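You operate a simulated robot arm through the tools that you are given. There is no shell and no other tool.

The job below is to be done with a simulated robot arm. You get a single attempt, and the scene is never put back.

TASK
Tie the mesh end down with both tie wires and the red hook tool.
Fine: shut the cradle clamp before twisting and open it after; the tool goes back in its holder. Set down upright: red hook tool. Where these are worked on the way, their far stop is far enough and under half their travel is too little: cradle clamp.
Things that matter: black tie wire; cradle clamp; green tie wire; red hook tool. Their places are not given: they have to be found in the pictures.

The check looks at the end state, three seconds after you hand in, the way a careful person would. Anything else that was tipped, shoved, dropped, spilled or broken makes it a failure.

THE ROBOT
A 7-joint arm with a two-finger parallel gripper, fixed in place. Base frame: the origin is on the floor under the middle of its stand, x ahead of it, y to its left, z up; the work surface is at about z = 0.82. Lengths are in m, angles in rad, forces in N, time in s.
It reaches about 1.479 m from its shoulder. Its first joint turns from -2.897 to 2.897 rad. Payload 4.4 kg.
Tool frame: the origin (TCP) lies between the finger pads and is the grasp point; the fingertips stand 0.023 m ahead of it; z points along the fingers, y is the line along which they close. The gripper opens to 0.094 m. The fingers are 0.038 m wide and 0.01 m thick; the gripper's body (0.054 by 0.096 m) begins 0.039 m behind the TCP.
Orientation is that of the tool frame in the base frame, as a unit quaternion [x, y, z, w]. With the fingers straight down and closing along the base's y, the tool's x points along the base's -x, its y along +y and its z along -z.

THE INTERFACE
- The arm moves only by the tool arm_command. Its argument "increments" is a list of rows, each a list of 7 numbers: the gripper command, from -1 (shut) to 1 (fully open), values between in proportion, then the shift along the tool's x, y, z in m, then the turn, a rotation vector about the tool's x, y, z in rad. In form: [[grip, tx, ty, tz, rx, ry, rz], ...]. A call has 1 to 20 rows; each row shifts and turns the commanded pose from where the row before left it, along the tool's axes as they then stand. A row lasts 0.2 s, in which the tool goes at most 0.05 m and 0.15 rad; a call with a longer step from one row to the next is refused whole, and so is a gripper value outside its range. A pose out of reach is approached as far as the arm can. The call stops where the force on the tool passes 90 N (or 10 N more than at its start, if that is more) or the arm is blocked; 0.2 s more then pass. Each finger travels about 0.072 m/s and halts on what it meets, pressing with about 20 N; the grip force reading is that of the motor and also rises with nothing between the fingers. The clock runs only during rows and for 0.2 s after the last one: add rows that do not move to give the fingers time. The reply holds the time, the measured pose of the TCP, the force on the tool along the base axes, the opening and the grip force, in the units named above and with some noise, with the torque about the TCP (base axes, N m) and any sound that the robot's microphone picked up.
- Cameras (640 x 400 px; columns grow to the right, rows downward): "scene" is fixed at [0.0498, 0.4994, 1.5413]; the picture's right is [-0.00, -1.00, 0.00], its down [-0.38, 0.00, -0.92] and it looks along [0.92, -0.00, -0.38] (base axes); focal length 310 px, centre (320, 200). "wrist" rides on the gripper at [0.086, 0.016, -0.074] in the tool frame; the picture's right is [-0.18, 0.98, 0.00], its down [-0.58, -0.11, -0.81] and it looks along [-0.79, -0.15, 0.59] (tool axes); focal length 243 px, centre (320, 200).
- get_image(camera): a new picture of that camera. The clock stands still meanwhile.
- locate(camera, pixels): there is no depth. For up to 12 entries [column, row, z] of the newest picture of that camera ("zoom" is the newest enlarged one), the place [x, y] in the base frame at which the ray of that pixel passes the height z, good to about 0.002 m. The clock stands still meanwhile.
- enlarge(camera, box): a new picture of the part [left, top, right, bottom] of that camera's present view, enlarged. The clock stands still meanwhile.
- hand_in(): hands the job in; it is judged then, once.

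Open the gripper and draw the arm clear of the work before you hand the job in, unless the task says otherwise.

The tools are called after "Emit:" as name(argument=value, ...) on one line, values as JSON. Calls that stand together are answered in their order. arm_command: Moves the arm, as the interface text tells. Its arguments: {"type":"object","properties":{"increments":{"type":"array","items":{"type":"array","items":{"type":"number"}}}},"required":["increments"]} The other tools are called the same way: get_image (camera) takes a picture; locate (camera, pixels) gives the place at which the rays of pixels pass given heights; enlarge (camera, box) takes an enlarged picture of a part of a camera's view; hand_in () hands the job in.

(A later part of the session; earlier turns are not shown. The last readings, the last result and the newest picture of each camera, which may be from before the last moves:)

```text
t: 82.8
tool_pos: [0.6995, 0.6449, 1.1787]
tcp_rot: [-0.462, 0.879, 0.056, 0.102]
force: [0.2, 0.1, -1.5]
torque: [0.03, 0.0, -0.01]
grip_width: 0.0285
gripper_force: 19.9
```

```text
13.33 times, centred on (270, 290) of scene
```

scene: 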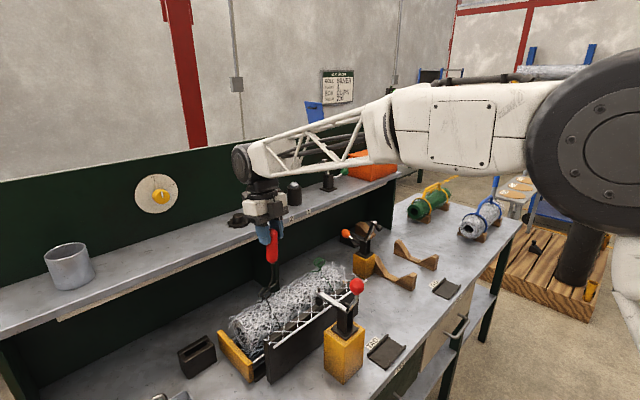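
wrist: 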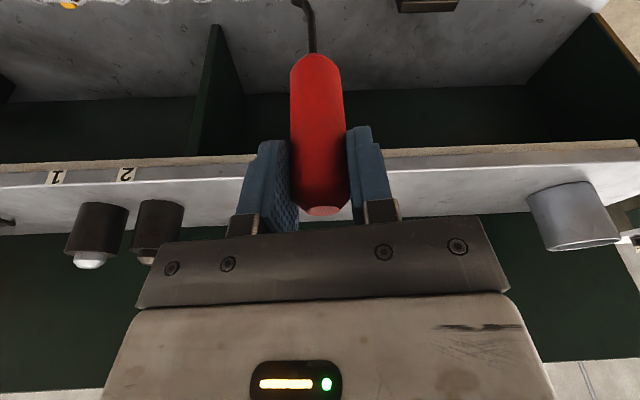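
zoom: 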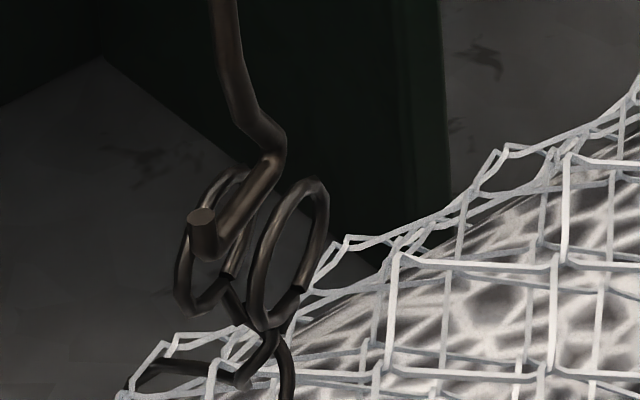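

No contact; the bar is inside the gap. I lower 9 mm further and start the clockwise stroke.

Emit:
arm_command(increments=[[-1, 0.0011, 0, 0.0044, 0, 0, 0], [-1, 0.0011, 0, 0.0044, 0, 0, 0], [-1, 0, 0, 0, 0.0322, 0, 0.1362], [-1, 0, 0, 0, 0.0322, 0, 0.1362], [-1, 0, 0, 0, 0.0322, 0, 0.1362], [-1, 0, 0, 0, 0.0322, 0, 0.1362], [-1, 0, 0, 0, 0.0322, 0, 0.1362], [-1, 0, 0, 0, 0.0322, 0, 0.1362], [-1, 0, 0, 0, 0.0322, 0, 0.1362], [-1, 0, 0, 0, 0.0322, 0, 0.1362], [-1, 0, 0, 0, 0, 0, 0]])

Emit:
enlarge(camera="scene", box=[246, 275, 294, 305])

```text
t: 85.2
tool_pos: [0.7002, 0.6447, 1.1702]
tcp_rot: [0.075, 0.991, -0.008, 0.114]
force: [0.7, 0.4, -1.6]
torque: [0.09, -0.14, 0.03]
grip_width: 0.0281
gripper_force: 19.7
```

```text
13.33 times, centred on (270, 290) of scene
```

zoom: 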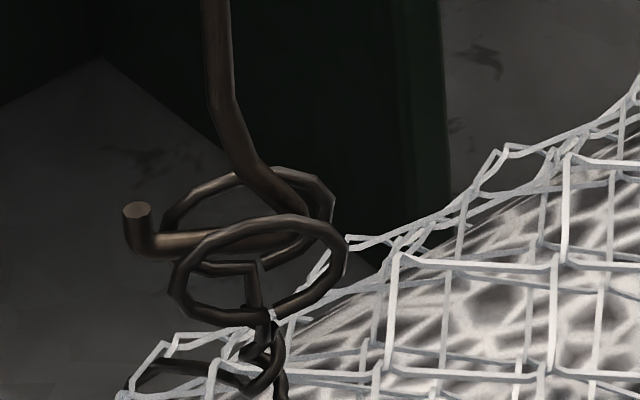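

The stems show more twist. The hook has drifted ~4 mm toward its tip side, so I recentre it by -4 mm along the bar and continue turning.

Emit:
arm_command(increments=[[-1, 0.001, -0.002, 0, 0.0322, 0, 0.1362], [-1, 0, -0.002, 0, 0.0322, 0, 0.1362], [-1, 0, 0, 0, 0.0322, 0, 0.1362], [-1, 0, 0, 0, 0.0322, 0, 0.1362], [-1, 0, 0, 0, 0.0322, 0, 0.1362], [-1, 0, 0, 0, 0.0322, 0, 0.1362], [-1, 0, 0, 0, 0.0322, 0, 0.1362], [-1, 0, 0, 0, 0.0322, 0, 0.1362], [-1, 0, 0, 0, 0, 0, 0]])

Emit:
enlarge(camera="scene", box=[246, 275, 294, 305])

```text
t: 87.2
tool_pos: [0.6968, 0.6412, 1.1703]
tcp_rot: [0.59, 0.799, -0.066, 0.09]
force: [-0.1, -0.4, -1.0]
torque: [0.07, 0.02, -0.02]
grip_width: 0.0282
gripper_force: 20.5
```

```text
13.33 times, centred on (270, 290) of scene
```

zoom: 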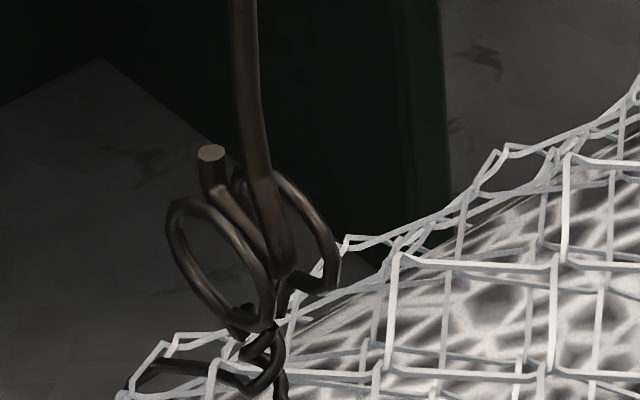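

Centred and following at ψ≈-118°. I finish the stroke to about -172° and lift out.

Emit:
arm_command(increments=[[-1, 0, 0, 0, 0.0322, 0, 0.1362], [-1, 0, 0, 0, 0.0322, 0, 0.1362], [-1, 0, 0, 0, 0.0322, 0, 0.1362], [-1, 0, 0, 0, 0.0322, 0, 0.1362], [-1, 0, 0, 0, 0.0322, 0, 0.1362], [-1, 0, 0, 0, 0.0322, 0, 0.1362], [-1, 0, 0, 0, 0.0205, 0, 0.0875], [-1, 0, 0, 0, 0, 0, 0]])

Emit:
enlarge(camera="scene", box=[246, 275, 294, 305])

```text
t: 89.0
tool_pos: [0.6978, 0.6417, 1.1684]
tcp_rot: [0.885, 0.451, -0.102, 0.051]
force: [0.1, 1.5, -0.4]
torque: [0.23, -0.06, 0.08]
grip_width: 0.0282
gripper_force: 19.8
```

```text
13.33 times, centred on (270, 290) of scene
```

zoom: 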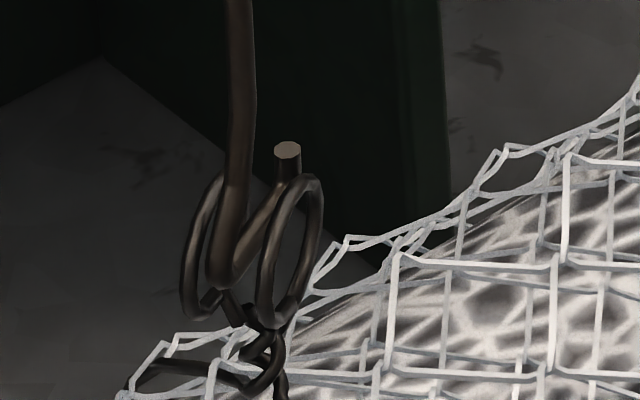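

Third stroke complete (~500° of twist), still little torque. I lift out and rotate back for a further stroke.

Emit:
arm_command(increments=[[-1, -0.0058, 0, -0.0244, 0, 0, 0], [-1, -0.0058, 0, -0.0244, 0, 0, 0], [-1, 0, 0, 0, -0.0322, 0, -0.1362], [-1, 0, 0, 0, -0.0322, 0, -0.1362], [-1, 0, 0, 0, -0.0322, 0, -0.1362], [-1, 0, 0, 0, -0.0322, 0, -0.1362], [-1, 0, 0, 0, -0.0322, 0, -0.1362], [-1, 0, 0, 0, -0.0322, 0, -0.1362], [-1, 0, 0, 0, -0.0322, 0, -0.1362], [-1, 0, 0, 0, -0.0322, 0, -0.1362], [-1, 0, 0, 0, -0.0322, 0, -0.1362], [-1, 0, 0, 0, -0.0322, 0, -0.1362], [-1, 0, 0, 0, -0.0322, 0, -0.1362], [-1, 0, 0, 0, -0.0322, 0, -0.1362], [-1, 0, 0, 0, -0.0322, 0, -0.1362], [-1, 0, 0, 0, -0.0322, 0, -0.1362], [-1, 0, 0, 0, -0.0322, 0, -0.1362], [-1, 0, 0, 0, -0.0322, 0, -0.1362], [-1, 0, 0, 0, -0.0322, 0, -0.1362], [-1, 0, 0, 0, -0.0322, 0, -0.1362]])

Emit:
arm_command(increments=[[-1, 0, 0, 0, -0.0322, 0, -0.1362], [-1, 0, 0, 0, -0.0322, 0, -0.1362], [-1, 0, 0, 0, -0.0322, 0, -0.1362], [-1, 0, 0, 0, -0.0322, 0, -0.1362], [-1, 0, 0, 0, -0.0322, 0, -0.1362], [-1, 0, 0, 0, 0, 0, 0]])

Emit:
enlarge(camera="scene", box=[246, 270, 294, 300])

Emit:
get_image(camera="wrist")

```text
t: 93.2
tool_pos: [0.6971, 0.6409, 1.2185]
tcp_rot: [-0.158, 0.981, 0.021, 0.113]
force: [1.1, -0.3, -1.5]
torque: [-0.02, 0.03, -0.03]
grip_width: 0.0281
gripper_force: 19.7
```

```text
t: 94.6
tool_pos: [0.6971, 0.6396, 1.2203]
tcp_rot: [-0.484, 0.867, 0.059, 0.102]
force: [0.4, -0.4, -1.3]
torque: [0.0, -0.04, 0.03]
grip_width: 0.0279
gripper_force: 19.6
```

```text
13.33 times, centred on (270, 285) of scene
```

zoom: 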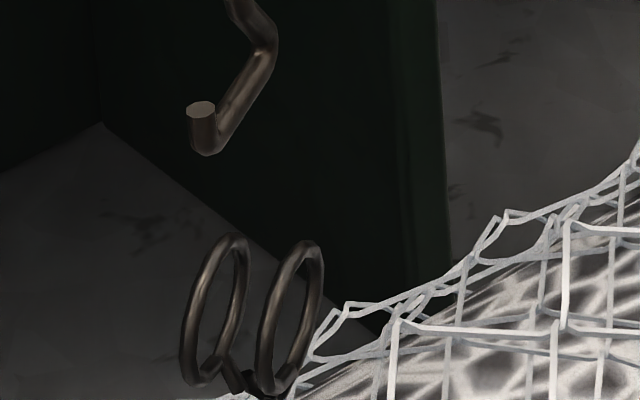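

```text
taken
```

wrist: 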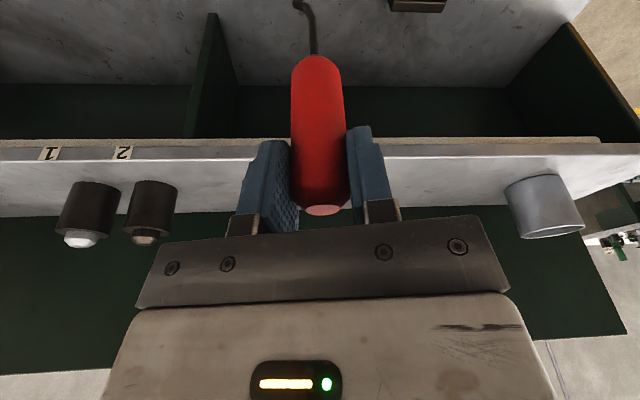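

Rings are at about -504° total (plane at +36°), bar at +30°. I rotate 6° more to match and descend into the gap.

Emit:
arm_command(increments=[[-1, 0, 0, 0, -0.0242, 0, -0.1022], [-1, 0.0033, 0, 0.0142, 0, 0, 0], [-1, 0.0028, 0, 0.0117, 0, 0, 0], [-1, 0.0014, 0, 0.0059, 0, 0, 0], [-1, 0.0014, 0, 0.0059, 0, 0, 0], [-1, 0, 0, 0, 0, 0, 0]])

Emit:
enlarge(camera="scene", box=[246, 275, 294, 305])

```text
t: 96.0
tool_pos: [0.6985, 0.6413, 1.1799]
tcp_rot: [-0.529, 0.841, 0.063, 0.098]
force: [-0.1, -0.5, -0.9]
torque: [0.0, 0.03, 0.02]
grip_width: 0.0283
gripper_force: 20.1
```

```text
13.33 times, centred on (270, 290) of scene
```

zoom: 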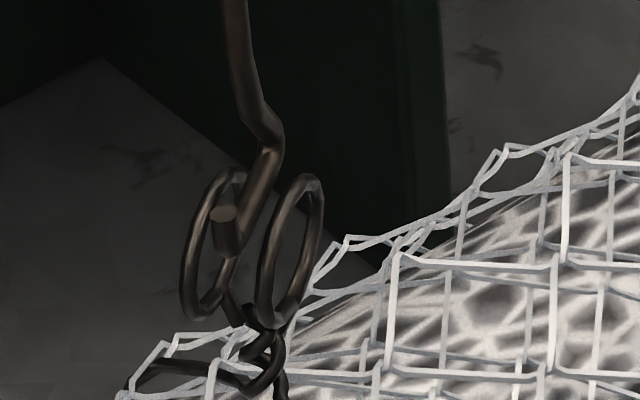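

In the gap with no contact. I lower 11 mm and run the next clockwise stroke.

Emit:
arm_command(increments=[[-1, 0.0013, 0, 0.0054, 0, 0, 0], [-1, 0.0013, 0, 0.0054, 0, 0, 0], [-1, 0, 0, 0, 0.0322, 0, 0.1362], [-1, 0, 0, 0, 0.0322, 0, 0.1362], [-1, 0, 0, 0, 0.0322, 0, 0.1362], [-1, 0, 0, 0, 0.0322, 0, 0.1362], [-1, 0, 0, 0, 0.0322, 0, 0.1362], [-1, 0, 0, 0, 0.0322, 0, 0.1362], [-1, 0, 0, 0, 0.0322, 0, 0.1362], [-1, 0, 0, 0, 0.0322, 0, 0.1362], [-1, 0, 0, 0, 0.0322, 0, 0.1362], [-1, 0, 0, 0, 0.0322, 0, 0.1362], [-1, 0, 0, 0, 0, 0, 0]])

Emit:
enlarge(camera="scene", box=[246, 275, 294, 305])

```text
t: 98.8
tool_pos: [0.6975, 0.6395, 1.1695]
tcp_rot: [0.138, 0.984, -0.014, 0.113]
force: [-0.8, -0.1, -1.4]
torque: [-0.01, 0.13, 0.0]
grip_width: 0.0285
gripper_force: 19.7
```

```text
13.33 times, centred on (270, 290) of scene
```

zoom: 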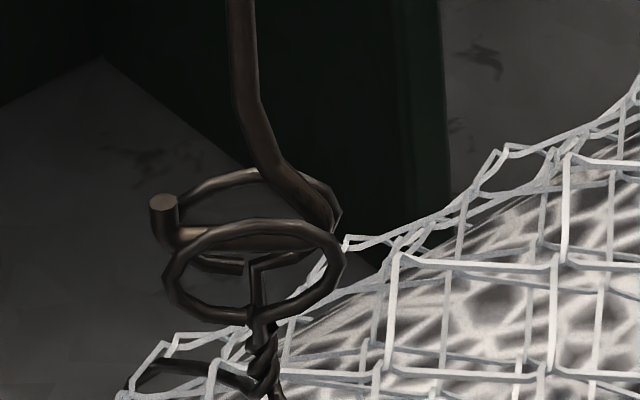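

The stem now shows a tight rope-like twist. I continue the stroke.

Emit:
arm_command(increments=[[-1, 0, 0, 0, 0.0322, 0, 0.1362], [-1, 0, 0, 0, 0.0322, 0, 0.1362], [-1, 0, 0, 0, 0.0322, 0, 0.1362], [-1, 0, 0, 0, 0.0322, 0, 0.1362], [-1, 0, 0, 0, 0.0322, 0, 0.1362], [-1, 0, 0, 0, 0.0322, 0, 0.1362], [-1, 0, 0, 0, 0.0322, 0, 0.1362], [-1, 0, 0, 0, 0.0322, 0, 0.1362], [-1, 0, 0, 0, 0, 0, 0]])

Emit:
enlarge(camera="scene", box=[246, 275, 294, 305])

```text
t: 100.8
tool_pos: [0.6976, 0.6414, 1.1709]
tcp_rot: [0.638, 0.761, -0.073, 0.087]
force: [-1.1, 1.7, -0.4]
torque: [0.15, 0.12, -0.02]
grip_width: 0.0279
gripper_force: 19.7
```

```text
13.33 times, centred on (270, 290) of scene
```

zoom: 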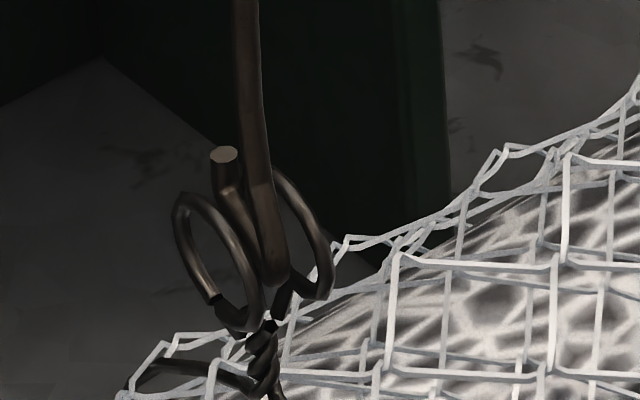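

Continuing smoothly at ψ≈-125°. I finish to about -171°.

Emit:
arm_command(increments=[[-1, 0, 0, 0, 0.0322, 0, 0.1362], [-1, 0, 0, 0, 0.0322, 0, 0.1362], [-1, 0, 0, 0, 0.0322, 0, 0.1362], [-1, 0, 0, 0, 0.0322, 0, 0.1362], [-1, 0, 0, 0, 0.0322, 0, 0.1362], [-1, 0, 0, 0, 0.0205, 0, 0.0875], [-1, 0, 0, 0, 0, 0, 0]])

Emit:
enlarge(camera="scene", box=[246, 275, 294, 305])

```text
t: 102.4
tool_pos: [0.6991, 0.6403, 1.1693]
tcp_rot: [0.882, 0.456, -0.102, 0.051]
force: [0.1, -0.9, -1.6]
torque: [-0.04, 0.0, 0.02]
grip_width: 0.0284
gripper_force: 19.7
```

```text
13.33 times, centred on (270, 290) of scene
```

zoom: 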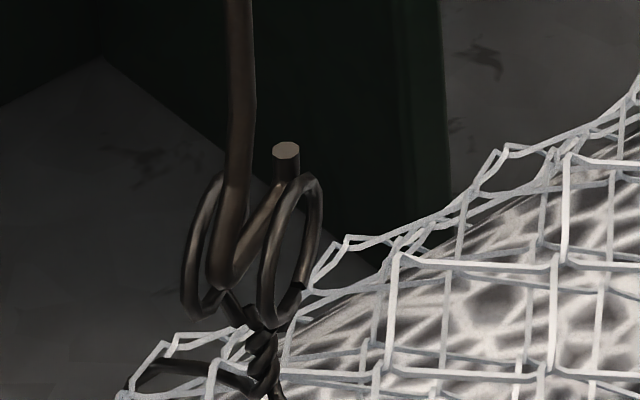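

The twist totals about 680°. I lift the hook out and look closely at the stem.

Emit:
arm_command(increments=[[-1, -0.0058, 0, -0.0244, 0, 0, 0], [-1, -0.0058, 0, -0.0244, 0, 0, 0], [-1, 0, 0, 0, 0, 0, 0]])

Emit:
enlarge(camera="scene", box=[252, 285, 284, 305])

Emit:
enlarge(camera="scene", box=[220, 260, 348, 340])

```text
t: 103.2
tool_pos: [0.6988, 0.64, 1.2197]
tcp_rot: [0.882, 0.458, -0.102, 0.051]
force: [0.2, -0.4, -0.4]
torque: [-0.01, 0.02, 0.02]
grip_width: 0.0284
gripper_force: 19.8
```

```text
16.00 times, centred on (268, 295) of scene
```

zoom: 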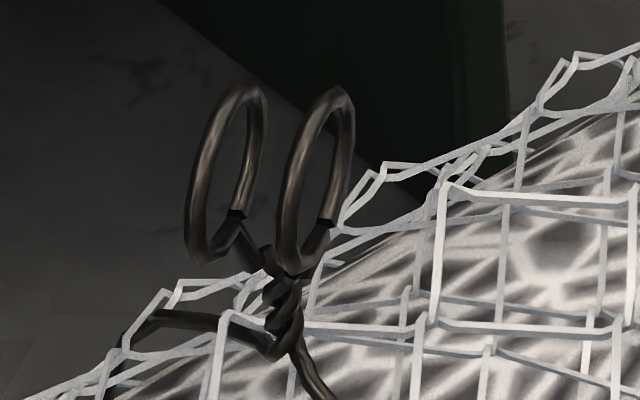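

```text
5.00 times, centred on (284, 300) of scene
```

zoom: 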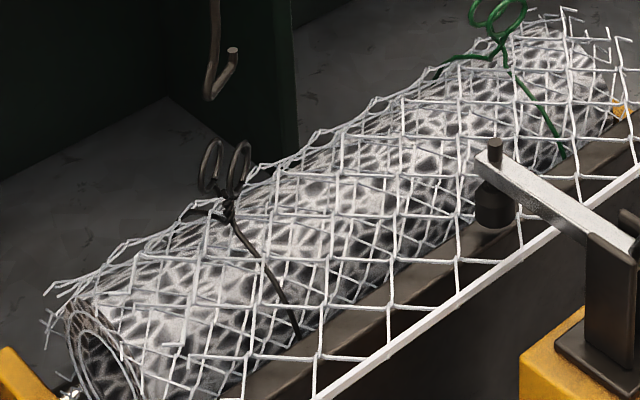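

The stem is a rope of nearly two full turns. I do one more stroke to be on the safe side: rotate back at height by ~192°.

Emit:
arm_command(increments=[[-1, 0, 0, 0, -0.032, 0, -0.1353], [-1, 0, 0, 0, -0.032, 0, -0.1353], [-1, 0, 0, 0, -0.032, 0, -0.1353], [-1, 0, 0, 0, -0.032, 0, -0.1353], [-1, 0, 0, 0, -0.032, 0, -0.1353], [-1, 0, 0, 0, -0.032, 0, -0.1353], [-1, 0, 0, 0, -0.032, 0, -0.1353], [-1, 0, 0, 0, -0.032, 0, -0.1353], [-1, 0, 0, 0, -0.032, 0, -0.1353], [-1, 0, 0, 0, -0.032, 0, -0.1353], [-1, 0, 0, 0, -0.032, 0, -0.1353], [-1, 0, 0, 0, -0.032, 0, -0.1353], [-1, 0, 0, 0, -0.032, 0, -0.1353], [-1, 0, 0, 0, -0.032, 0, -0.1353], [-1, 0, 0, 0, -0.032, 0, -0.1353], [-1, 0, 0, 0, -0.032, 0, -0.1353], [-1, 0, 0, 0, -0.032, 0, -0.1353], [-1, 0, 0, 0, -0.032, 0, -0.1353], [-1, 0, 0, 0, -0.032, 0, -0.1353], [-1, 0, 0, 0, -0.032, 0, -0.1353]])

Emit:
arm_command(increments=[[-1, 0, 0, 0, -0.032, 0, -0.1353], [-1, 0, 0, 0, -0.032, 0, -0.1353], [-1, 0, 0, 0, -0.032, 0, -0.1353], [-1, 0, 0, 0, -0.032, 0, -0.1353], [-1, 0, 0, 0, 0, 0, 0]])

Emit:
enlarge(camera="scene", box=[246, 270, 294, 300])

Emit:
get_image(camera="wrist")

```text
t: 107.4
tool_pos: [0.6976, 0.6389, 1.219]
tcp_rot: [-0.292, 0.949, 0.037, 0.111]
force: [-0.4, -0.4, -1.4]
torque: [0.05, -0.02, -0.01]
grip_width: 0.028
gripper_force: 20.1
```

```text
t: 108.6
tool_pos: [0.698, 0.6416, 1.2198]
tcp_rot: [-0.541, 0.833, 0.065, 0.097]
force: [0.2, -0.7, -1.3]
torque: [-0.04, 0.05, 0.01]
grip_width: 0.0286
gripper_force: 20.0
```

```text
13.33 times, centred on (270, 285) of scene
```

zoom: 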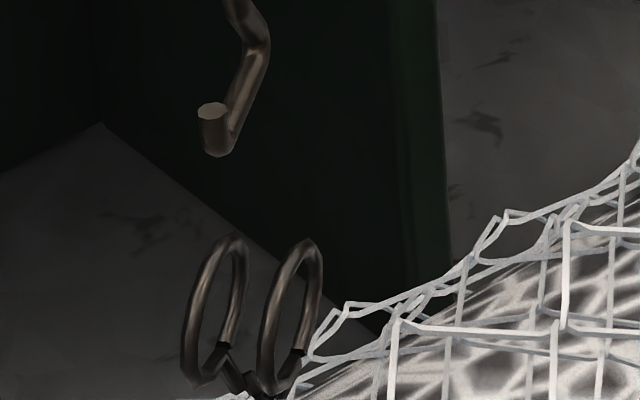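

```text
taken
```

wrist: 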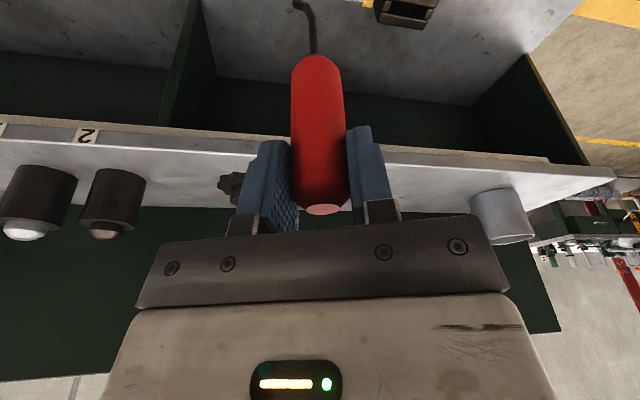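

Bar and rings are parallel (≈38° and 39.5°) and centred. I descend into the gap.

Emit:
arm_command(increments=[[-1, 0.0033, 0, 0.0142, 0, 0, 0], [-1, 0.0028, 0, 0.0117, 0, 0, 0], [-1, 0.0014, 0, 0.0059, 0, 0, 0], [-1, 0.0014, 0, 0.0059, 0, 0, 0], [-1, 0.0013, 0, 0.0054, 0, 0, 0], [-1, 0, 0, 0, 0, 0, 0]])

Emit:
enlarge(camera="scene", box=[246, 275, 294, 305])

```text
t: 110.0
tool_pos: [0.698, 0.6404, 1.1748]
tcp_rot: [-0.54, 0.833, 0.065, 0.099]
force: [-0.4, -0.4, -1.8]
torque: [-0.02, 0.0, -0.02]
grip_width: 0.0282
gripper_force: 19.6
```

```text
13.33 times, centred on (270, 290) of scene
```

zoom: 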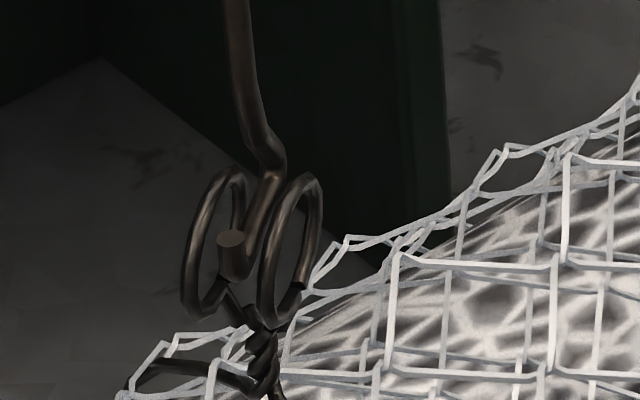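

No contact; the bar is well between the rings. I lower 5 mm and turn clockwise again, watching torque.

Emit:
arm_command(increments=[[-1, 0.0011, 0, 0.0049, 0, 0, 0], [-1, 0, 0, 0, 0.0322, 0, 0.1362], [-1, 0, 0, 0, 0.0322, 0, 0.1362], [-1, 0, 0, 0, 0.0322, 0, 0.1362], [-1, 0, 0, 0, 0.0322, 0, 0.1362], [-1, 0, 0, 0, 0.0322, 0, 0.1362], [-1, 0, 0, 0, 0.0322, 0, 0.1362], [-1, 0, 0, 0, 0.0322, 0, 0.1362], [-1, 0, 0, 0, 0.0322, 0, 0.1362], [-1, 0, 0, 0, 0.0322, 0, 0.1362], [-1, 0, 0, 0, 0.0322, 0, 0.1362], [-1, 0, 0, 0, 0, 0, 0]])

Emit:
enlarge(camera="scene", box=[246, 275, 294, 305])

```text
t: 112.6
tool_pos: [0.6972, 0.6403, 1.1701]
tcp_rot: [0.124, 0.986, -0.012, 0.114]
force: [1.1, -0.3, -0.8]
torque: [0.03, -0.11, -0.01]
grip_width: 0.0283
gripper_force: 19.7
```

```text
13.33 times, centred on (270, 290) of scene
```

zoom: 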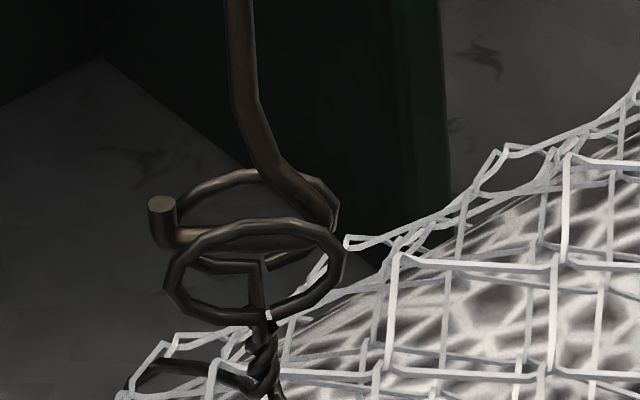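

Rings still follow with little torque. I continue the stroke.

Emit:
arm_command(increments=[[-1, 0, 0, 0, 0.0322, 0, 0.1362], [-1, 0, 0, 0, 0.0322, 0, 0.1362], [-1, 0, 0, 0, 0.0322, 0, 0.1362], [-1, 0, 0, 0, 0.0322, 0, 0.1362], [-1, 0, 0, 0, 0.0322, 0, 0.1362], [-1, 0, 0, 0, 0.0322, 0, 0.1362], [-1, 0, 0, 0, 0.0322, 0, 0.1362], [-1, 0, 0, 0, 0.0322, 0, 0.1362], [-1, 0, 0, 0, 0.0322, 0, 0.1362], [-1, 0, 0, 0, 0.0322, 0, 0.1362], [-1, 0, 0, 0, 0, 0, 0]])

Emit:
enlarge(camera="scene", box=[246, 275, 294, 305])

```text
t: 115.0
tool_pos: [0.6979, 0.6407, 1.1714]
tcp_rot: [0.729, 0.675, -0.083, 0.076]
force: [0.0, 0.4, -2.0]
torque: [0.08, 0.03, 0.02]
grip_width: 0.0285
gripper_force: 20.0
```

```text
13.33 times, centred on (270, 290) of scene
```

zoom: 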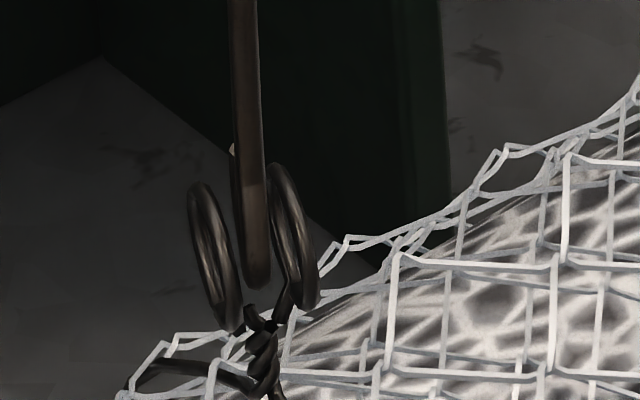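

Nearly done with this stroke (ψ≈-139°). I finish to about -170°.

Emit:
arm_command(increments=[[-1, 0, 0, 0, 0.0322, 0, 0.1362], [-1, 0, 0, 0, 0.0322, 0, 0.1362], [-1, 0, 0, 0, 0.0322, 0, 0.1362], [-1, 0, 0, 0, 0.0242, 0, 0.1022], [-1, 0, 0, 0, 0, 0, 0]])

Emit:
enlarge(camera="scene", box=[246, 275, 294, 305])

```text
t: 116.2
tool_pos: [0.6989, 0.6402, 1.1694]
tcp_rot: [0.879, 0.463, -0.101, 0.05]
force: [-0.8, 1.6, -0.6]
torque: [0.19, 0.02, 0.03]
grip_width: 0.0282
gripper_force: 20.2
```

```text
13.33 times, centred on (270, 290) of scene
```

zoom: 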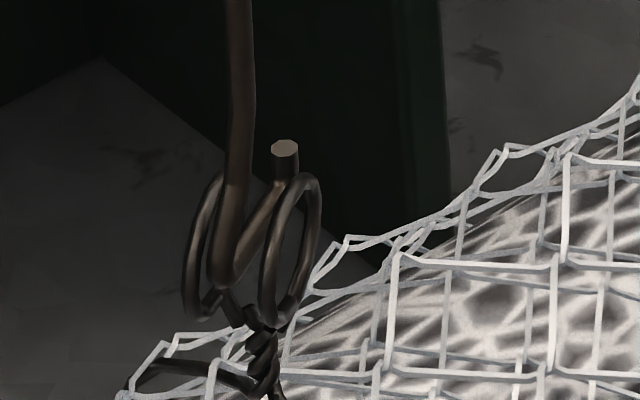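

The rope visual has not changed since about 570°, so the black tie looks done (~855°). I lift out, rotate back so the bar is parallel to the roll axis, and move toward the green rings (mid estimated at (0.841,0.501,1.010)).

Emit:
arm_command(increments=[[-1, -0.0058, 0, -0.0244, 0, 0, 0], [-1, -0.0058, 0, -0.0244, 0, 0, 0], [-1, 0, 0, 0, -0.0321, 0, -0.1358], [-1, 0, 0, 0, -0.0321, 0, -0.1358], [-1, 0, 0, 0, -0.0321, 0, -0.1358], [-1, 0, 0, 0, -0.0321, 0, -0.1358], [-1, 0, 0, 0, -0.0321, 0, -0.1358], [-1, 0, 0, 0, -0.0321, 0, -0.1358], [-1, 0, 0, 0, -0.0321, 0, -0.1358], [-1, 0, 0, 0, -0.0321, 0, -0.1358], [-1, 0, 0, 0, -0.0321, 0, -0.1358], [-1, 0, 0, 0, -0.0321, 0, -0.1358], [-1, 0, 0, 0, -0.0321, 0, -0.1358], [-1, 0, 0, 0, -0.0321, 0, -0.1358], [-1, 0, 0, 0, -0.0321, 0, -0.1358], [-1, 0, 0, 0, -0.0321, 0, -0.1358], [-1, 0, 0, 0, -0.0321, 0, -0.1358], [-1, 0, 0, 0, -0.0321, 0, -0.1358], [-1, 0, 0, 0, -0.0321, 0, -0.1358], [-1, 0, 0, 0, -0.0321, 0, -0.1358]])

Emit:
arm_command(increments=[[-1, 0, 0, 0, -0.0321, 0, -0.1358], [-1, -0.0123, -0.0377, 0.0029, 0, 0, 0], [-1, -0.0123, -0.0377, 0.0029, 0, 0, 0], [-1, -0.0123, -0.0377, 0.0029, 0, 0, 0], [-1, -0.0123, -0.0377, 0.0029, 0, 0, 0], [-1, -0.0123, -0.0377, 0.0029, 0, 0, 0], [-1, 0, 0, 0, 0, 0, 0]])

Emit:
enlarge(camera="scene", box=[296, 235, 344, 265])

Emit:
get_image(camera="wrist")

Emit:
enlarge(camera="scene", box=[246, 275, 294, 305])

```text
t: 120.4
tool_pos: [0.6976, 0.6416, 1.2204]
tcp_rot: [-0.168, 0.979, 0.022, 0.115]
force: [0.0, -0.2, -1.6]
torque: [-0.04, 0.01, 0.02]
grip_width: 0.0279
gripper_force: 19.6
```

```text
t: 122.0
tool_pos: [0.8409, 0.5008, 1.2199]
tcp_rot: [-0.235, 0.965, 0.031, 0.112]
force: [-0.6, 0.3, -1.8]
torque: [0.03, 0.0, -0.02]
grip_width: 0.028
gripper_force: 20.2
```

```text
13.33 times, centred on (320, 250) of scene
```

zoom: 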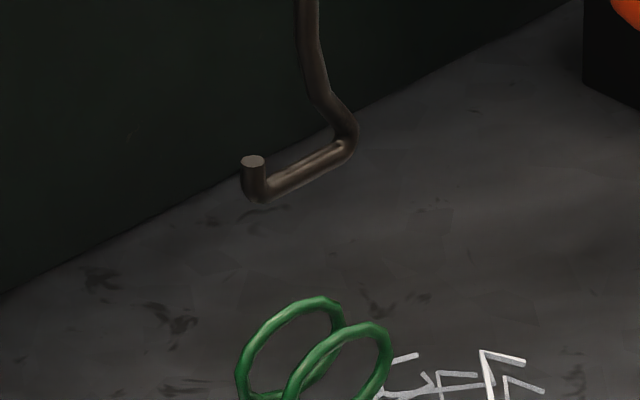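

```text
taken
```

wrist: 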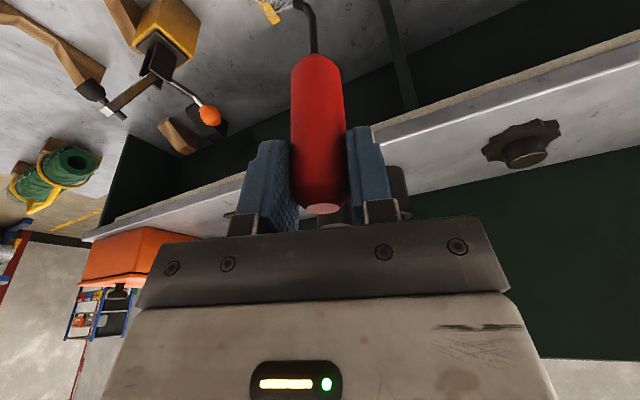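

```text
13.33 times, centred on (270, 290) of scene
```

zoom: 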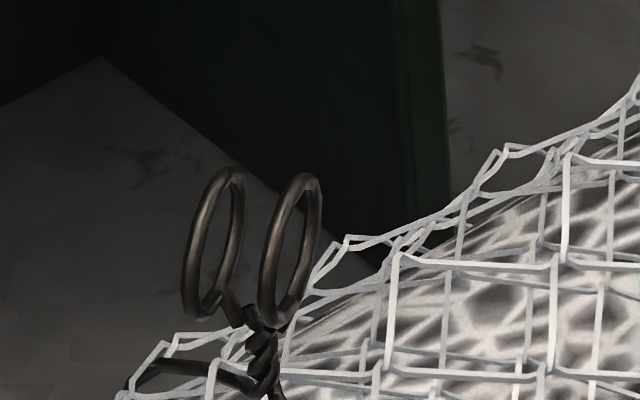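

The bar is parallel to the green rings and within ~2 mm of their middle. I shift y by -2.3 mm and descend into the gap, checking force.

Emit:
arm_command(increments=[[-1, 0.001, -0.002, -0.0002, 0, 0, 0], [-1, 0.0033, 0, 0.0142, 0, 0, 0], [-1, 0.0028, 0, 0.0117, 0, 0, 0], [-1, 0.0014, 0, 0.0059, 0, 0, 0], [-1, 0.0014, 0, 0.0059, 0, 0, 0], [-1, 0, 0, 0, 0, 0, 0]])

Emit:
enlarge(camera="scene", box=[296, 245, 344, 275])

Emit:
get_image(camera="wrist")

```text
t: 123.4
tool_pos: [0.8405, 0.5001, 1.181]
tcp_rot: [-0.235, 0.965, 0.03, 0.113]
force: [-0.4, -0.2, -0.3]
torque: [-0.01, 0.0, -0.01]
grip_width: 0.0283
gripper_force: 20.1
```

```text
13.33 times, centred on (320, 260) of scene
```

zoom: 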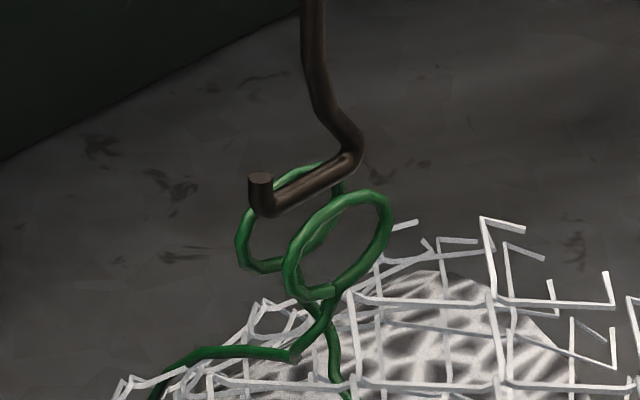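

```text
taken
```

wrist: 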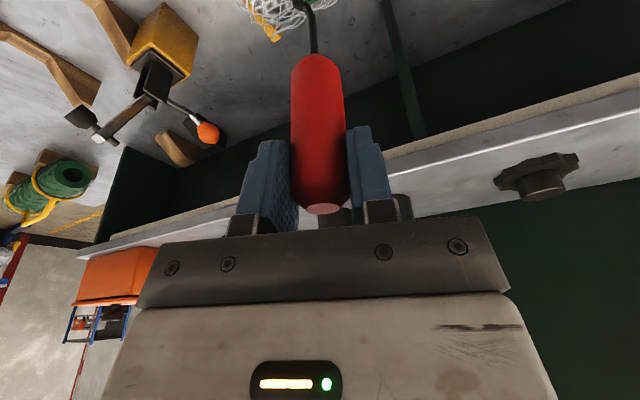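

The bar is between the green rings without contact. I lower 12 mm and begin turning clockwise.

Emit:
arm_command(increments=[[-1, 0.0014, 0, 0.0059, 0, 0, 0], [-1, 0.0013, 0, 0.0054, 0, 0, 0], [-1, 0, 0, 0, 0, 0, 0], [-1, 0, 0, 0, 0.0322, 0, 0.1362], [-1, 0, 0, 0, 0.0322, 0, 0.1362], [-1, 0, 0, 0, 0.0322, 0, 0.1362], [-1, 0, 0, 0, 0.0322, 0, 0.1362], [-1, 0, 0, 0, 0.0322, 0, 0.1362], [-1, 0, 0, 0, 0, 0, 0]])

Emit:
enlarge(camera="scene", box=[296, 245, 344, 275])

```text
t: 125.4
tool_pos: [0.8405, 0.4999, 1.1689]
tcp_rot: [0.108, 0.987, -0.009, 0.114]
force: [-0.7, -0.1, -0.8]
torque: [0.0, 0.12, 0.05]
grip_width: 0.028
gripper_force: 20.3
```

```text
13.33 times, centred on (320, 260) of scene
```

zoom: 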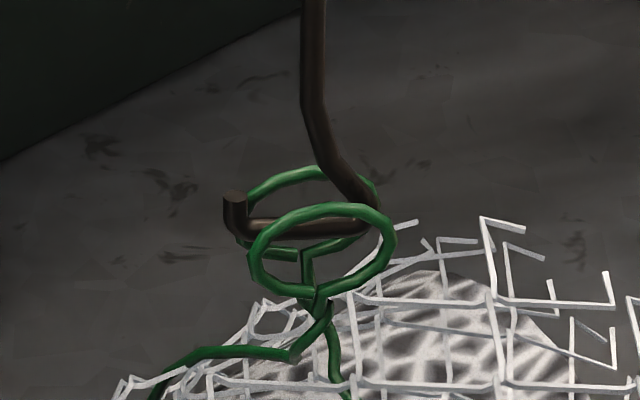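

Green rings follow. I recentre 2 mm along the bar and continue clockwise.

Emit:
arm_command(increments=[[-1, 0, -0.002, 0, 0.0322, 0, 0.1362], [-1, 0, 0, 0, 0.0322, 0, 0.1362], [-1, 0, 0, 0, 0.0322, 0, 0.1362], [-1, 0, 0, 0, 0.0322, 0, 0.1362], [-1, 0, 0, 0, 0.0322, 0, 0.1362], [-1, 0, 0, 0, 0.0322, 0, 0.1362], [-1, 0, 0, 0, 0.0322, 0, 0.1362], [-1, 0, 0, 0, 0.0322, 0, 0.1362], [-1, 0, 0, 0, 0, 0, 0]])

Emit:
enlarge(camera="scene", box=[296, 245, 344, 275])

```text
t: 127.4
tool_pos: [0.8412, 0.4996, 1.1694]
tcp_rot: [0.618, 0.778, -0.069, 0.088]
force: [-0.5, 1.3, -2.3]
torque: [0.17, 0.14, 0.05]
grip_width: 0.0281
gripper_force: 20.1
```

```text
13.33 times, centred on (320, 260) of scene
```

zoom: 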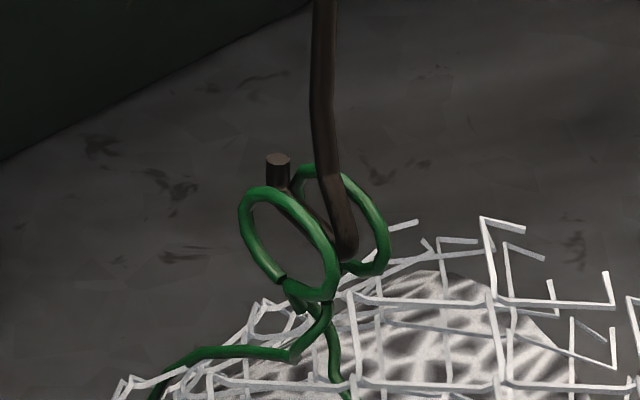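

Following well at ψ≈-122°. I continue to about -174°.

Emit:
arm_command(increments=[[-1, 0, 0, 0, 0.0322, 0, 0.1362], [-1, 0, 0, 0, 0.0322, 0, 0.1362], [-1, 0, 0, 0, 0.0322, 0, 0.1362], [-1, 0, 0, 0, 0.0322, 0, 0.1362], [-1, 0, 0, 0, 0.0322, 0, 0.1362], [-1, 0, 0, 0, 0.0322, 0, 0.1362], [-1, 0, 0, 0, 0.0161, 0, 0.0681], [-1, 0, 0, 0, 0, 0, 0]])

Emit:
enlarge(camera="scene", box=[296, 245, 344, 275])

```text
t: 129.2
tool_pos: [0.8397, 0.4992, 1.1688]
tcp_rot: [0.896, 0.43, -0.103, 0.047]
force: [-0.6, -1.9, 0.2]
torque: [-0.34, 0.07, 0.06]
grip_width: 0.0283
gripper_force: 19.9
```

```text
13.33 times, centred on (320, 260) of scene
```

zoom: 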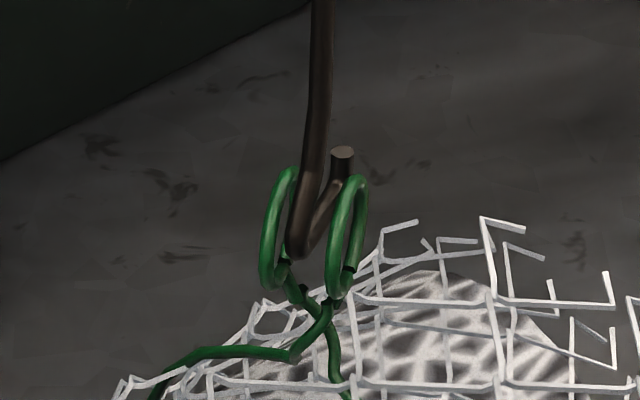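

First green stroke done (~152°). I lift out and rotate back ~183° for the next stroke.

Emit:
arm_command(increments=[[-1, -0.0058, 0, -0.0244, 0, 0, 0], [-1, -0.0058, 0, -0.0244, 0, 0, 0], [-1, 0, 0, 0, -0.0319, 0, -0.1347], [-1, 0, 0, 0, -0.0319, 0, -0.1347], [-1, 0, 0, 0, -0.0319, 0, -0.1347], [-1, 0, 0, 0, -0.0319, 0, -0.1347], [-1, 0, 0, 0, -0.0319, 0, -0.1347], [-1, 0, 0, 0, -0.0319, 0, -0.1347], [-1, 0, 0, 0, -0.0319, 0, -0.1347], [-1, 0, 0, 0, -0.0319, 0, -0.1347], [-1, 0, 0, 0, -0.0319, 0, -0.1347], [-1, 0, 0, 0, -0.0319, 0, -0.1347], [-1, 0, 0, 0, -0.0319, 0, -0.1347], [-1, 0, 0, 0, -0.0319, 0, -0.1347], [-1, 0, 0, 0, -0.0319, 0, -0.1347], [-1, 0, 0, 0, -0.0319, 0, -0.1347], [-1, 0, 0, 0, -0.0319, 0, -0.1347], [-1, 0, 0, 0, -0.0319, 0, -0.1347], [-1, 0, 0, 0, -0.0319, 0, -0.1347], [-1, 0, 0, 0, -0.0319, 0, -0.1347]])

Emit:
arm_command(increments=[[-1, 0, 0, 0, -0.0319, 0, -0.1347], [-1, 0, 0, 0, -0.0319, 0, -0.1347], [-1, 0, 0, 0, -0.0319, 0, -0.1347], [-1, 0, 0, 0, -0.0319, 0, -0.1347], [-1, 0, 0, 0, -0.0319, 0, -0.1347], [-1, 0, 0, 0, 0, 0, 0]])

Emit:
enlarge(camera="scene", box=[296, 240, 344, 270])

Emit:
get_image(camera="scene")

```text
t: 133.4
tool_pos: [0.8401, 0.4981, 1.2189]
tcp_rot: [-0.123, 0.986, 0.018, 0.115]
force: [-0.8, -1.3, -0.7]
torque: [0.0, 0.01, 0.03]
grip_width: 0.0281
gripper_force: 19.7
```

```text
t: 134.8
tool_pos: [0.8409, 0.4979, 1.22]
tcp_rot: [-0.448, 0.886, 0.055, 0.106]
force: [0.4, 0.2, -1.7]
torque: [0.0, 0.02, 0.03]
grip_width: 0.0282
gripper_force: 20.4
```

```text
13.33 times, centred on (320, 255) of scene
```

zoom: 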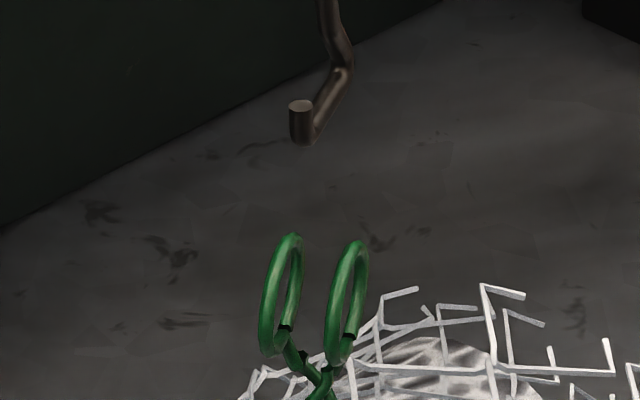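

```text
taken
```

scene: 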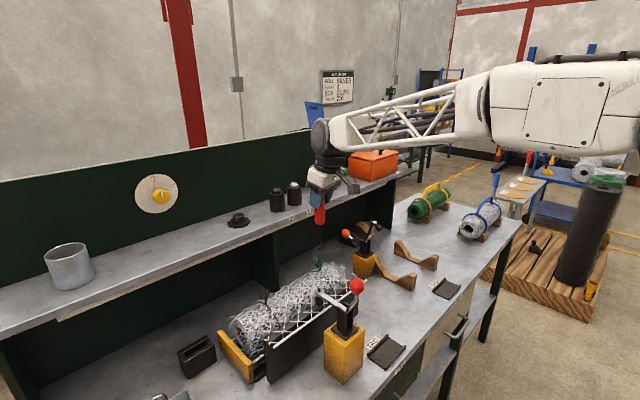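

The rings are at +33° and bar at +26°, with the bar centre ~2.8 mm low in y. I correct both and descend into the gap.

Emit:
arm_command(increments=[[-1, -0.0023, 0.0014, 0.0006, 0, 0, 0], [-1, 0, 0, 0, -0.0281, 0, -0.1187], [-1, 0.0033, 0, 0.0142, 0, 0, 0], [-1, 0.0028, 0, 0.0117, 0, 0, 0], [-1, 0.0014, 0, 0.0059, 0, 0, 0], [-1, 0.0014, 0, 0.0059, 0, 0, 0], [-1, 0, 0, 0, 0, 0, 0]])

Emit:
enlarge(camera="scene", box=[296, 245, 344, 275])

```text
t: 136.4
tool_pos: [0.8403, 0.5002, 1.1806]
tcp_rot: [-0.502, 0.857, 0.062, 0.102]
force: [-0.5, -0.3, -1.1]
torque: [-0.02, 0.02, -0.03]
grip_width: 0.0282
gripper_force: 20.1
```

```text
13.33 times, centred on (320, 260) of scene
```

zoom: 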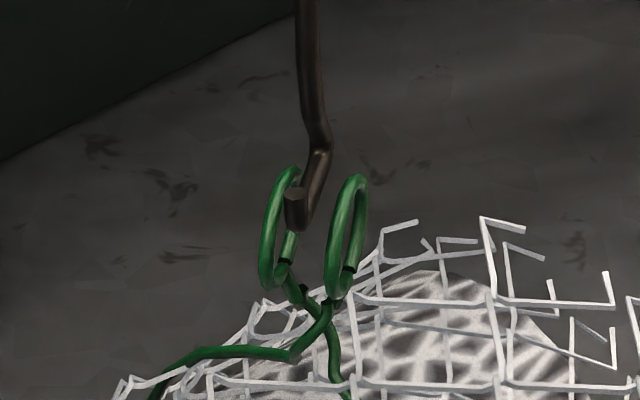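

In the gap without contact. I lower and run the next green stroke.

Emit:
arm_command(increments=[[-1, 0.0014, 0, 0.0059, 0, 0, 0], [-1, 0.0013, 0, 0.0054, 0, 0, 0], [-1, 0, 0, 0, 0.0322, 0, 0.1362], [-1, 0, 0, 0, 0.0322, 0, 0.1362], [-1, 0, 0, 0, 0.0322, 0, 0.1362], [-1, 0, 0, 0, 0.0322, 0, 0.1362], [-1, 0, 0, 0, 0.0322, 0, 0.1362], [-1, 0, 0, 0, 0.0322, 0, 0.1362], [-1, 0, 0, 0, 0.0322, 0, 0.1362], [-1, 0, 0, 0, 0.0322, 0, 0.1362], [-1, 0, 0, 0, 0.0322, 0, 0.1362], [-1, 0, 0, 0, 0.0322, 0, 0.1362], [-1, 0, 0, 0, 0, 0, 0]])

Emit:
enlarge(camera="scene", box=[296, 245, 344, 275])

```text
t: 139.2
tool_pos: [0.8409, 0.5017, 1.1693]
tcp_rot: [0.168, 0.979, -0.015, 0.114]
force: [0.2, -0.4, -1.0]
torque: [0.02, 0.01, -0.03]
grip_width: 0.0281
gripper_force: 19.9
```

```text
13.33 times, centred on (320, 260) of scene
```

zoom: 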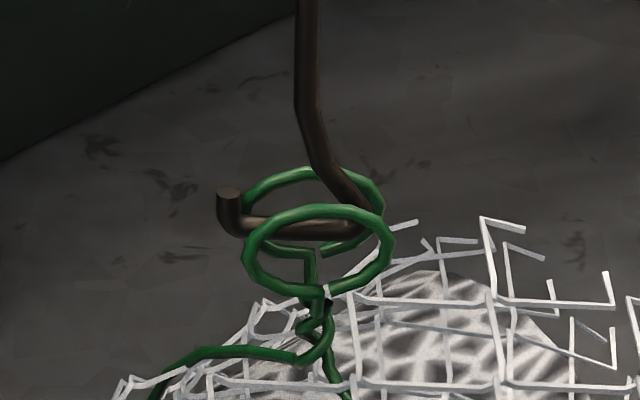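

The green stem shows another half twist. I recentre and finish the stroke.

Emit:
arm_command(increments=[[-1, 0, -0.002, 0, 0.0322, 0, 0.1362], [-1, 0, 0, 0, 0.0322, 0, 0.1362], [-1, 0, 0, 0, 0.0322, 0, 0.1362], [-1, 0, 0, 0, 0.0322, 0, 0.1362], [-1, 0, 0, 0, 0.0322, 0, 0.1362], [-1, 0, 0, 0, 0.0322, 0, 0.1362], [-1, 0, 0, 0, 0.0322, 0, 0.1362], [-1, 0, 0, 0, 0.0322, 0, 0.1362], [-1, 0, 0, 0, 0.0322, 0, 0.1362], [-1, 0, 0, 0, 0.0322, 0, 0.1362], [-1, 0, 0, 0, 0.0322, 0, 0.1362], [-1, 0, 0, 0, 0.0322, 0, 0.1362], [-1, 0, 0, 0, 0.0322, 0, 0.1362], [-1, 0, 0, 0, 0.0207, 0, 0.0875], [-1, 0, 0, 0, 0, 0, 0]])

Emit:
enlarge(camera="scene", box=[296, 245, 344, 275])

```text
t: 142.4
tool_pos: [0.8403, 0.4994, 1.1687]
tcp_rot: [0.896, 0.429, -0.103, 0.046]
force: [0.3, 1.5, -1.2]
torque: [0.12, -0.08, -0.04]
grip_width: 0.0282
gripper_force: 20.0
```

```text
13.33 times, centred on (320, 260) of scene
```

zoom: 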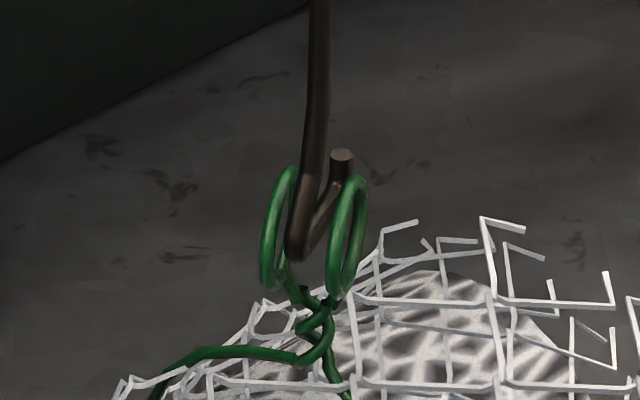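

Green at about 330° in total. I lift out and rotate back for the third stroke.

Emit:
arm_command(increments=[[-1, -0.0058, 0, -0.0244, 0, 0, 0], [-1, -0.0058, 0, -0.0244, 0, 0, 0], [-1, 0, 0, 0, -0.0318, 0, -0.1342], [-1, 0, 0, 0, -0.0318, 0, -0.1342], [-1, 0, 0, 0, -0.0318, 0, -0.1342], [-1, 0, 0, 0, -0.0318, 0, -0.1342], [-1, 0, 0, 0, -0.0318, 0, -0.1342], [-1, 0, 0, 0, -0.0318, 0, -0.1342], [-1, 0, 0, 0, -0.0318, 0, -0.1342], [-1, 0, 0, 0, -0.0318, 0, -0.1342], [-1, 0, 0, 0, -0.0318, 0, -0.1342], [-1, 0, 0, 0, -0.0318, 0, -0.1342], [-1, 0, 0, 0, -0.0318, 0, -0.1342], [-1, 0, 0, 0, -0.0318, 0, -0.1342], [-1, 0, 0, 0, -0.0318, 0, -0.1342], [-1, 0, 0, 0, -0.0318, 0, -0.1342], [-1, 0, 0, 0, -0.0318, 0, -0.1342], [-1, 0, 0, 0, -0.0318, 0, -0.1342], [-1, 0, 0, 0, -0.0318, 0, -0.1342], [-1, 0, 0, 0, -0.0318, 0, -0.1342]])

Emit:
arm_command(increments=[[-1, 0, 0, 0, -0.0318, 0, -0.1342], [-1, 0, 0, 0, -0.0318, 0, -0.1342], [-1, 0, 0, 0, -0.0318, 0, -0.1342], [-1, 0, 0, 0, -0.0318, 0, -0.1342], [-1, 0, 0, 0, -0.0318, 0, -0.1342], [-1, 0, 0, 0, -0.0318, 0, -0.1342], [-1, 0, 0, 0, 0, 0, 0]])

Emit:
enlarge(camera="scene", box=[296, 240, 344, 270])

```text
t: 146.6
tool_pos: [0.8393, 0.5001, 1.2193]
tcp_rot: [-0.116, 0.986, 0.018, 0.116]
force: [-0.7, -0.4, -1.6]
torque: [0.01, 0.01, -0.04]
grip_width: 0.028
gripper_force: 20.0
```

```text
t: 148.2
tool_pos: [0.8399, 0.4988, 1.2194]
tcp_rot: [-0.503, 0.856, 0.064, 0.102]
force: [0.4, -0.1, -0.8]
torque: [-0.02, 0.03, 0.01]
grip_width: 0.0282
gripper_force: 19.7
```

```text
13.33 times, centred on (320, 255) of scene
```

zoom: 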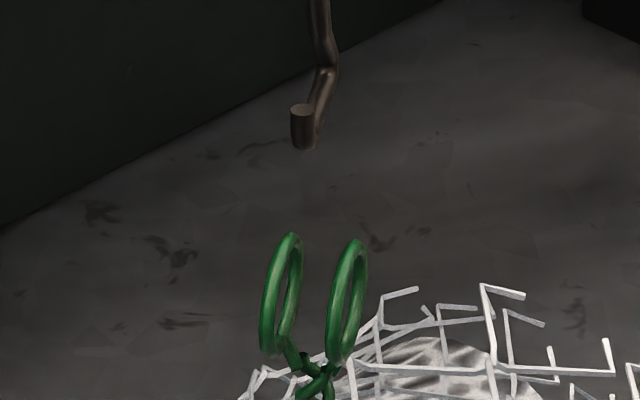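

Bar (+36°) and rings (+33°) match closely. I nudge 2 mm in n and descend into the gap.

Emit:
arm_command(increments=[[-1, -0.0018, -0.0005, 0.0004, 0.0115, 0, 0.0486], [-1, 0.0033, 0, 0.0142, 0, 0, 0], [-1, 0.0028, 0, 0.0117, 0, 0, 0], [-1, 0.0014, 0, 0.0059, 0, 0, 0], [-1, 0.0014, 0, 0.0059, 0, 0, 0], [-1, 0, 0, 0, 0, 0, 0]])

Emit:
enlarge(camera="scene", box=[296, 245, 344, 275])

```text
t: 149.6
tool_pos: [0.8411, 0.4992, 1.18]
tcp_rot: [-0.481, 0.868, 0.06, 0.104]
force: [0.0, 0.4, -0.8]
torque: [0.01, 0.02, 0.04]
grip_width: 0.028
gripper_force: 20.1
```

```text
13.33 times, centred on (320, 260) of scene
```

zoom: 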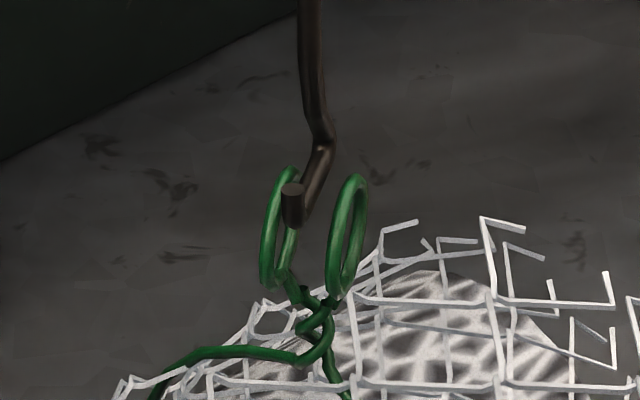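

In the gap without contact. I lower and turn the third green stroke.

Emit:
arm_command(increments=[[-1, 0.0014, 0, 0.0059, 0, 0, 0], [-1, 0.0013, 0, 0.0054, 0, 0, 0], [-1, 0, 0, 0, 0.0322, 0, 0.1362], [-1, 0, 0, 0, 0.0322, 0, 0.1362], [-1, 0, 0, 0, 0.0322, 0, 0.1362], [-1, 0, 0, 0, 0.0322, 0, 0.1362], [-1, 0, 0, 0, 0.0322, 0, 0.1362], [-1, 0, 0, 0, 0.0322, 0, 0.1362], [-1, 0, 0, 0, 0.0322, 0, 0.1362], [-1, 0, 0, 0, 0.0322, 0, 0.1362], [-1, 0, 0, 0, 0.0322, 0, 0.1362], [-1, 0, 0, 0, 0.0322, 0, 0.1362], [-1, 0, 0, 0, 0, 0, 0]])

Emit:
enlarge(camera="scene", box=[296, 245, 344, 275])

```text
t: 152.4
tool_pos: [0.842, 0.5002, 1.1686]
tcp_rot: [0.192, 0.975, -0.018, 0.114]
force: [-1.0, 0.4, -1.5]
torque: [0.0, 0.06, -0.01]
grip_width: 0.0283
gripper_force: 19.9
```

```text
13.33 times, centred on (320, 260) of scene
```

zoom: 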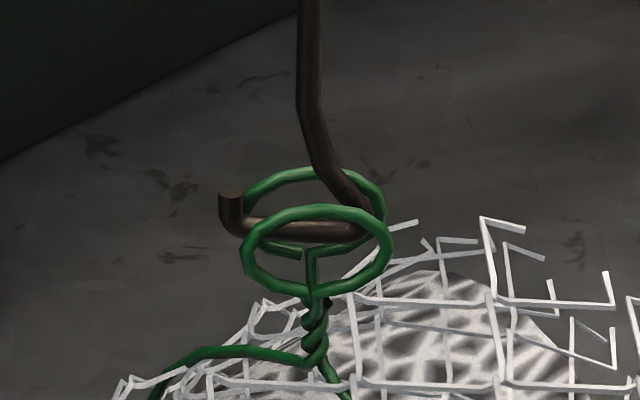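

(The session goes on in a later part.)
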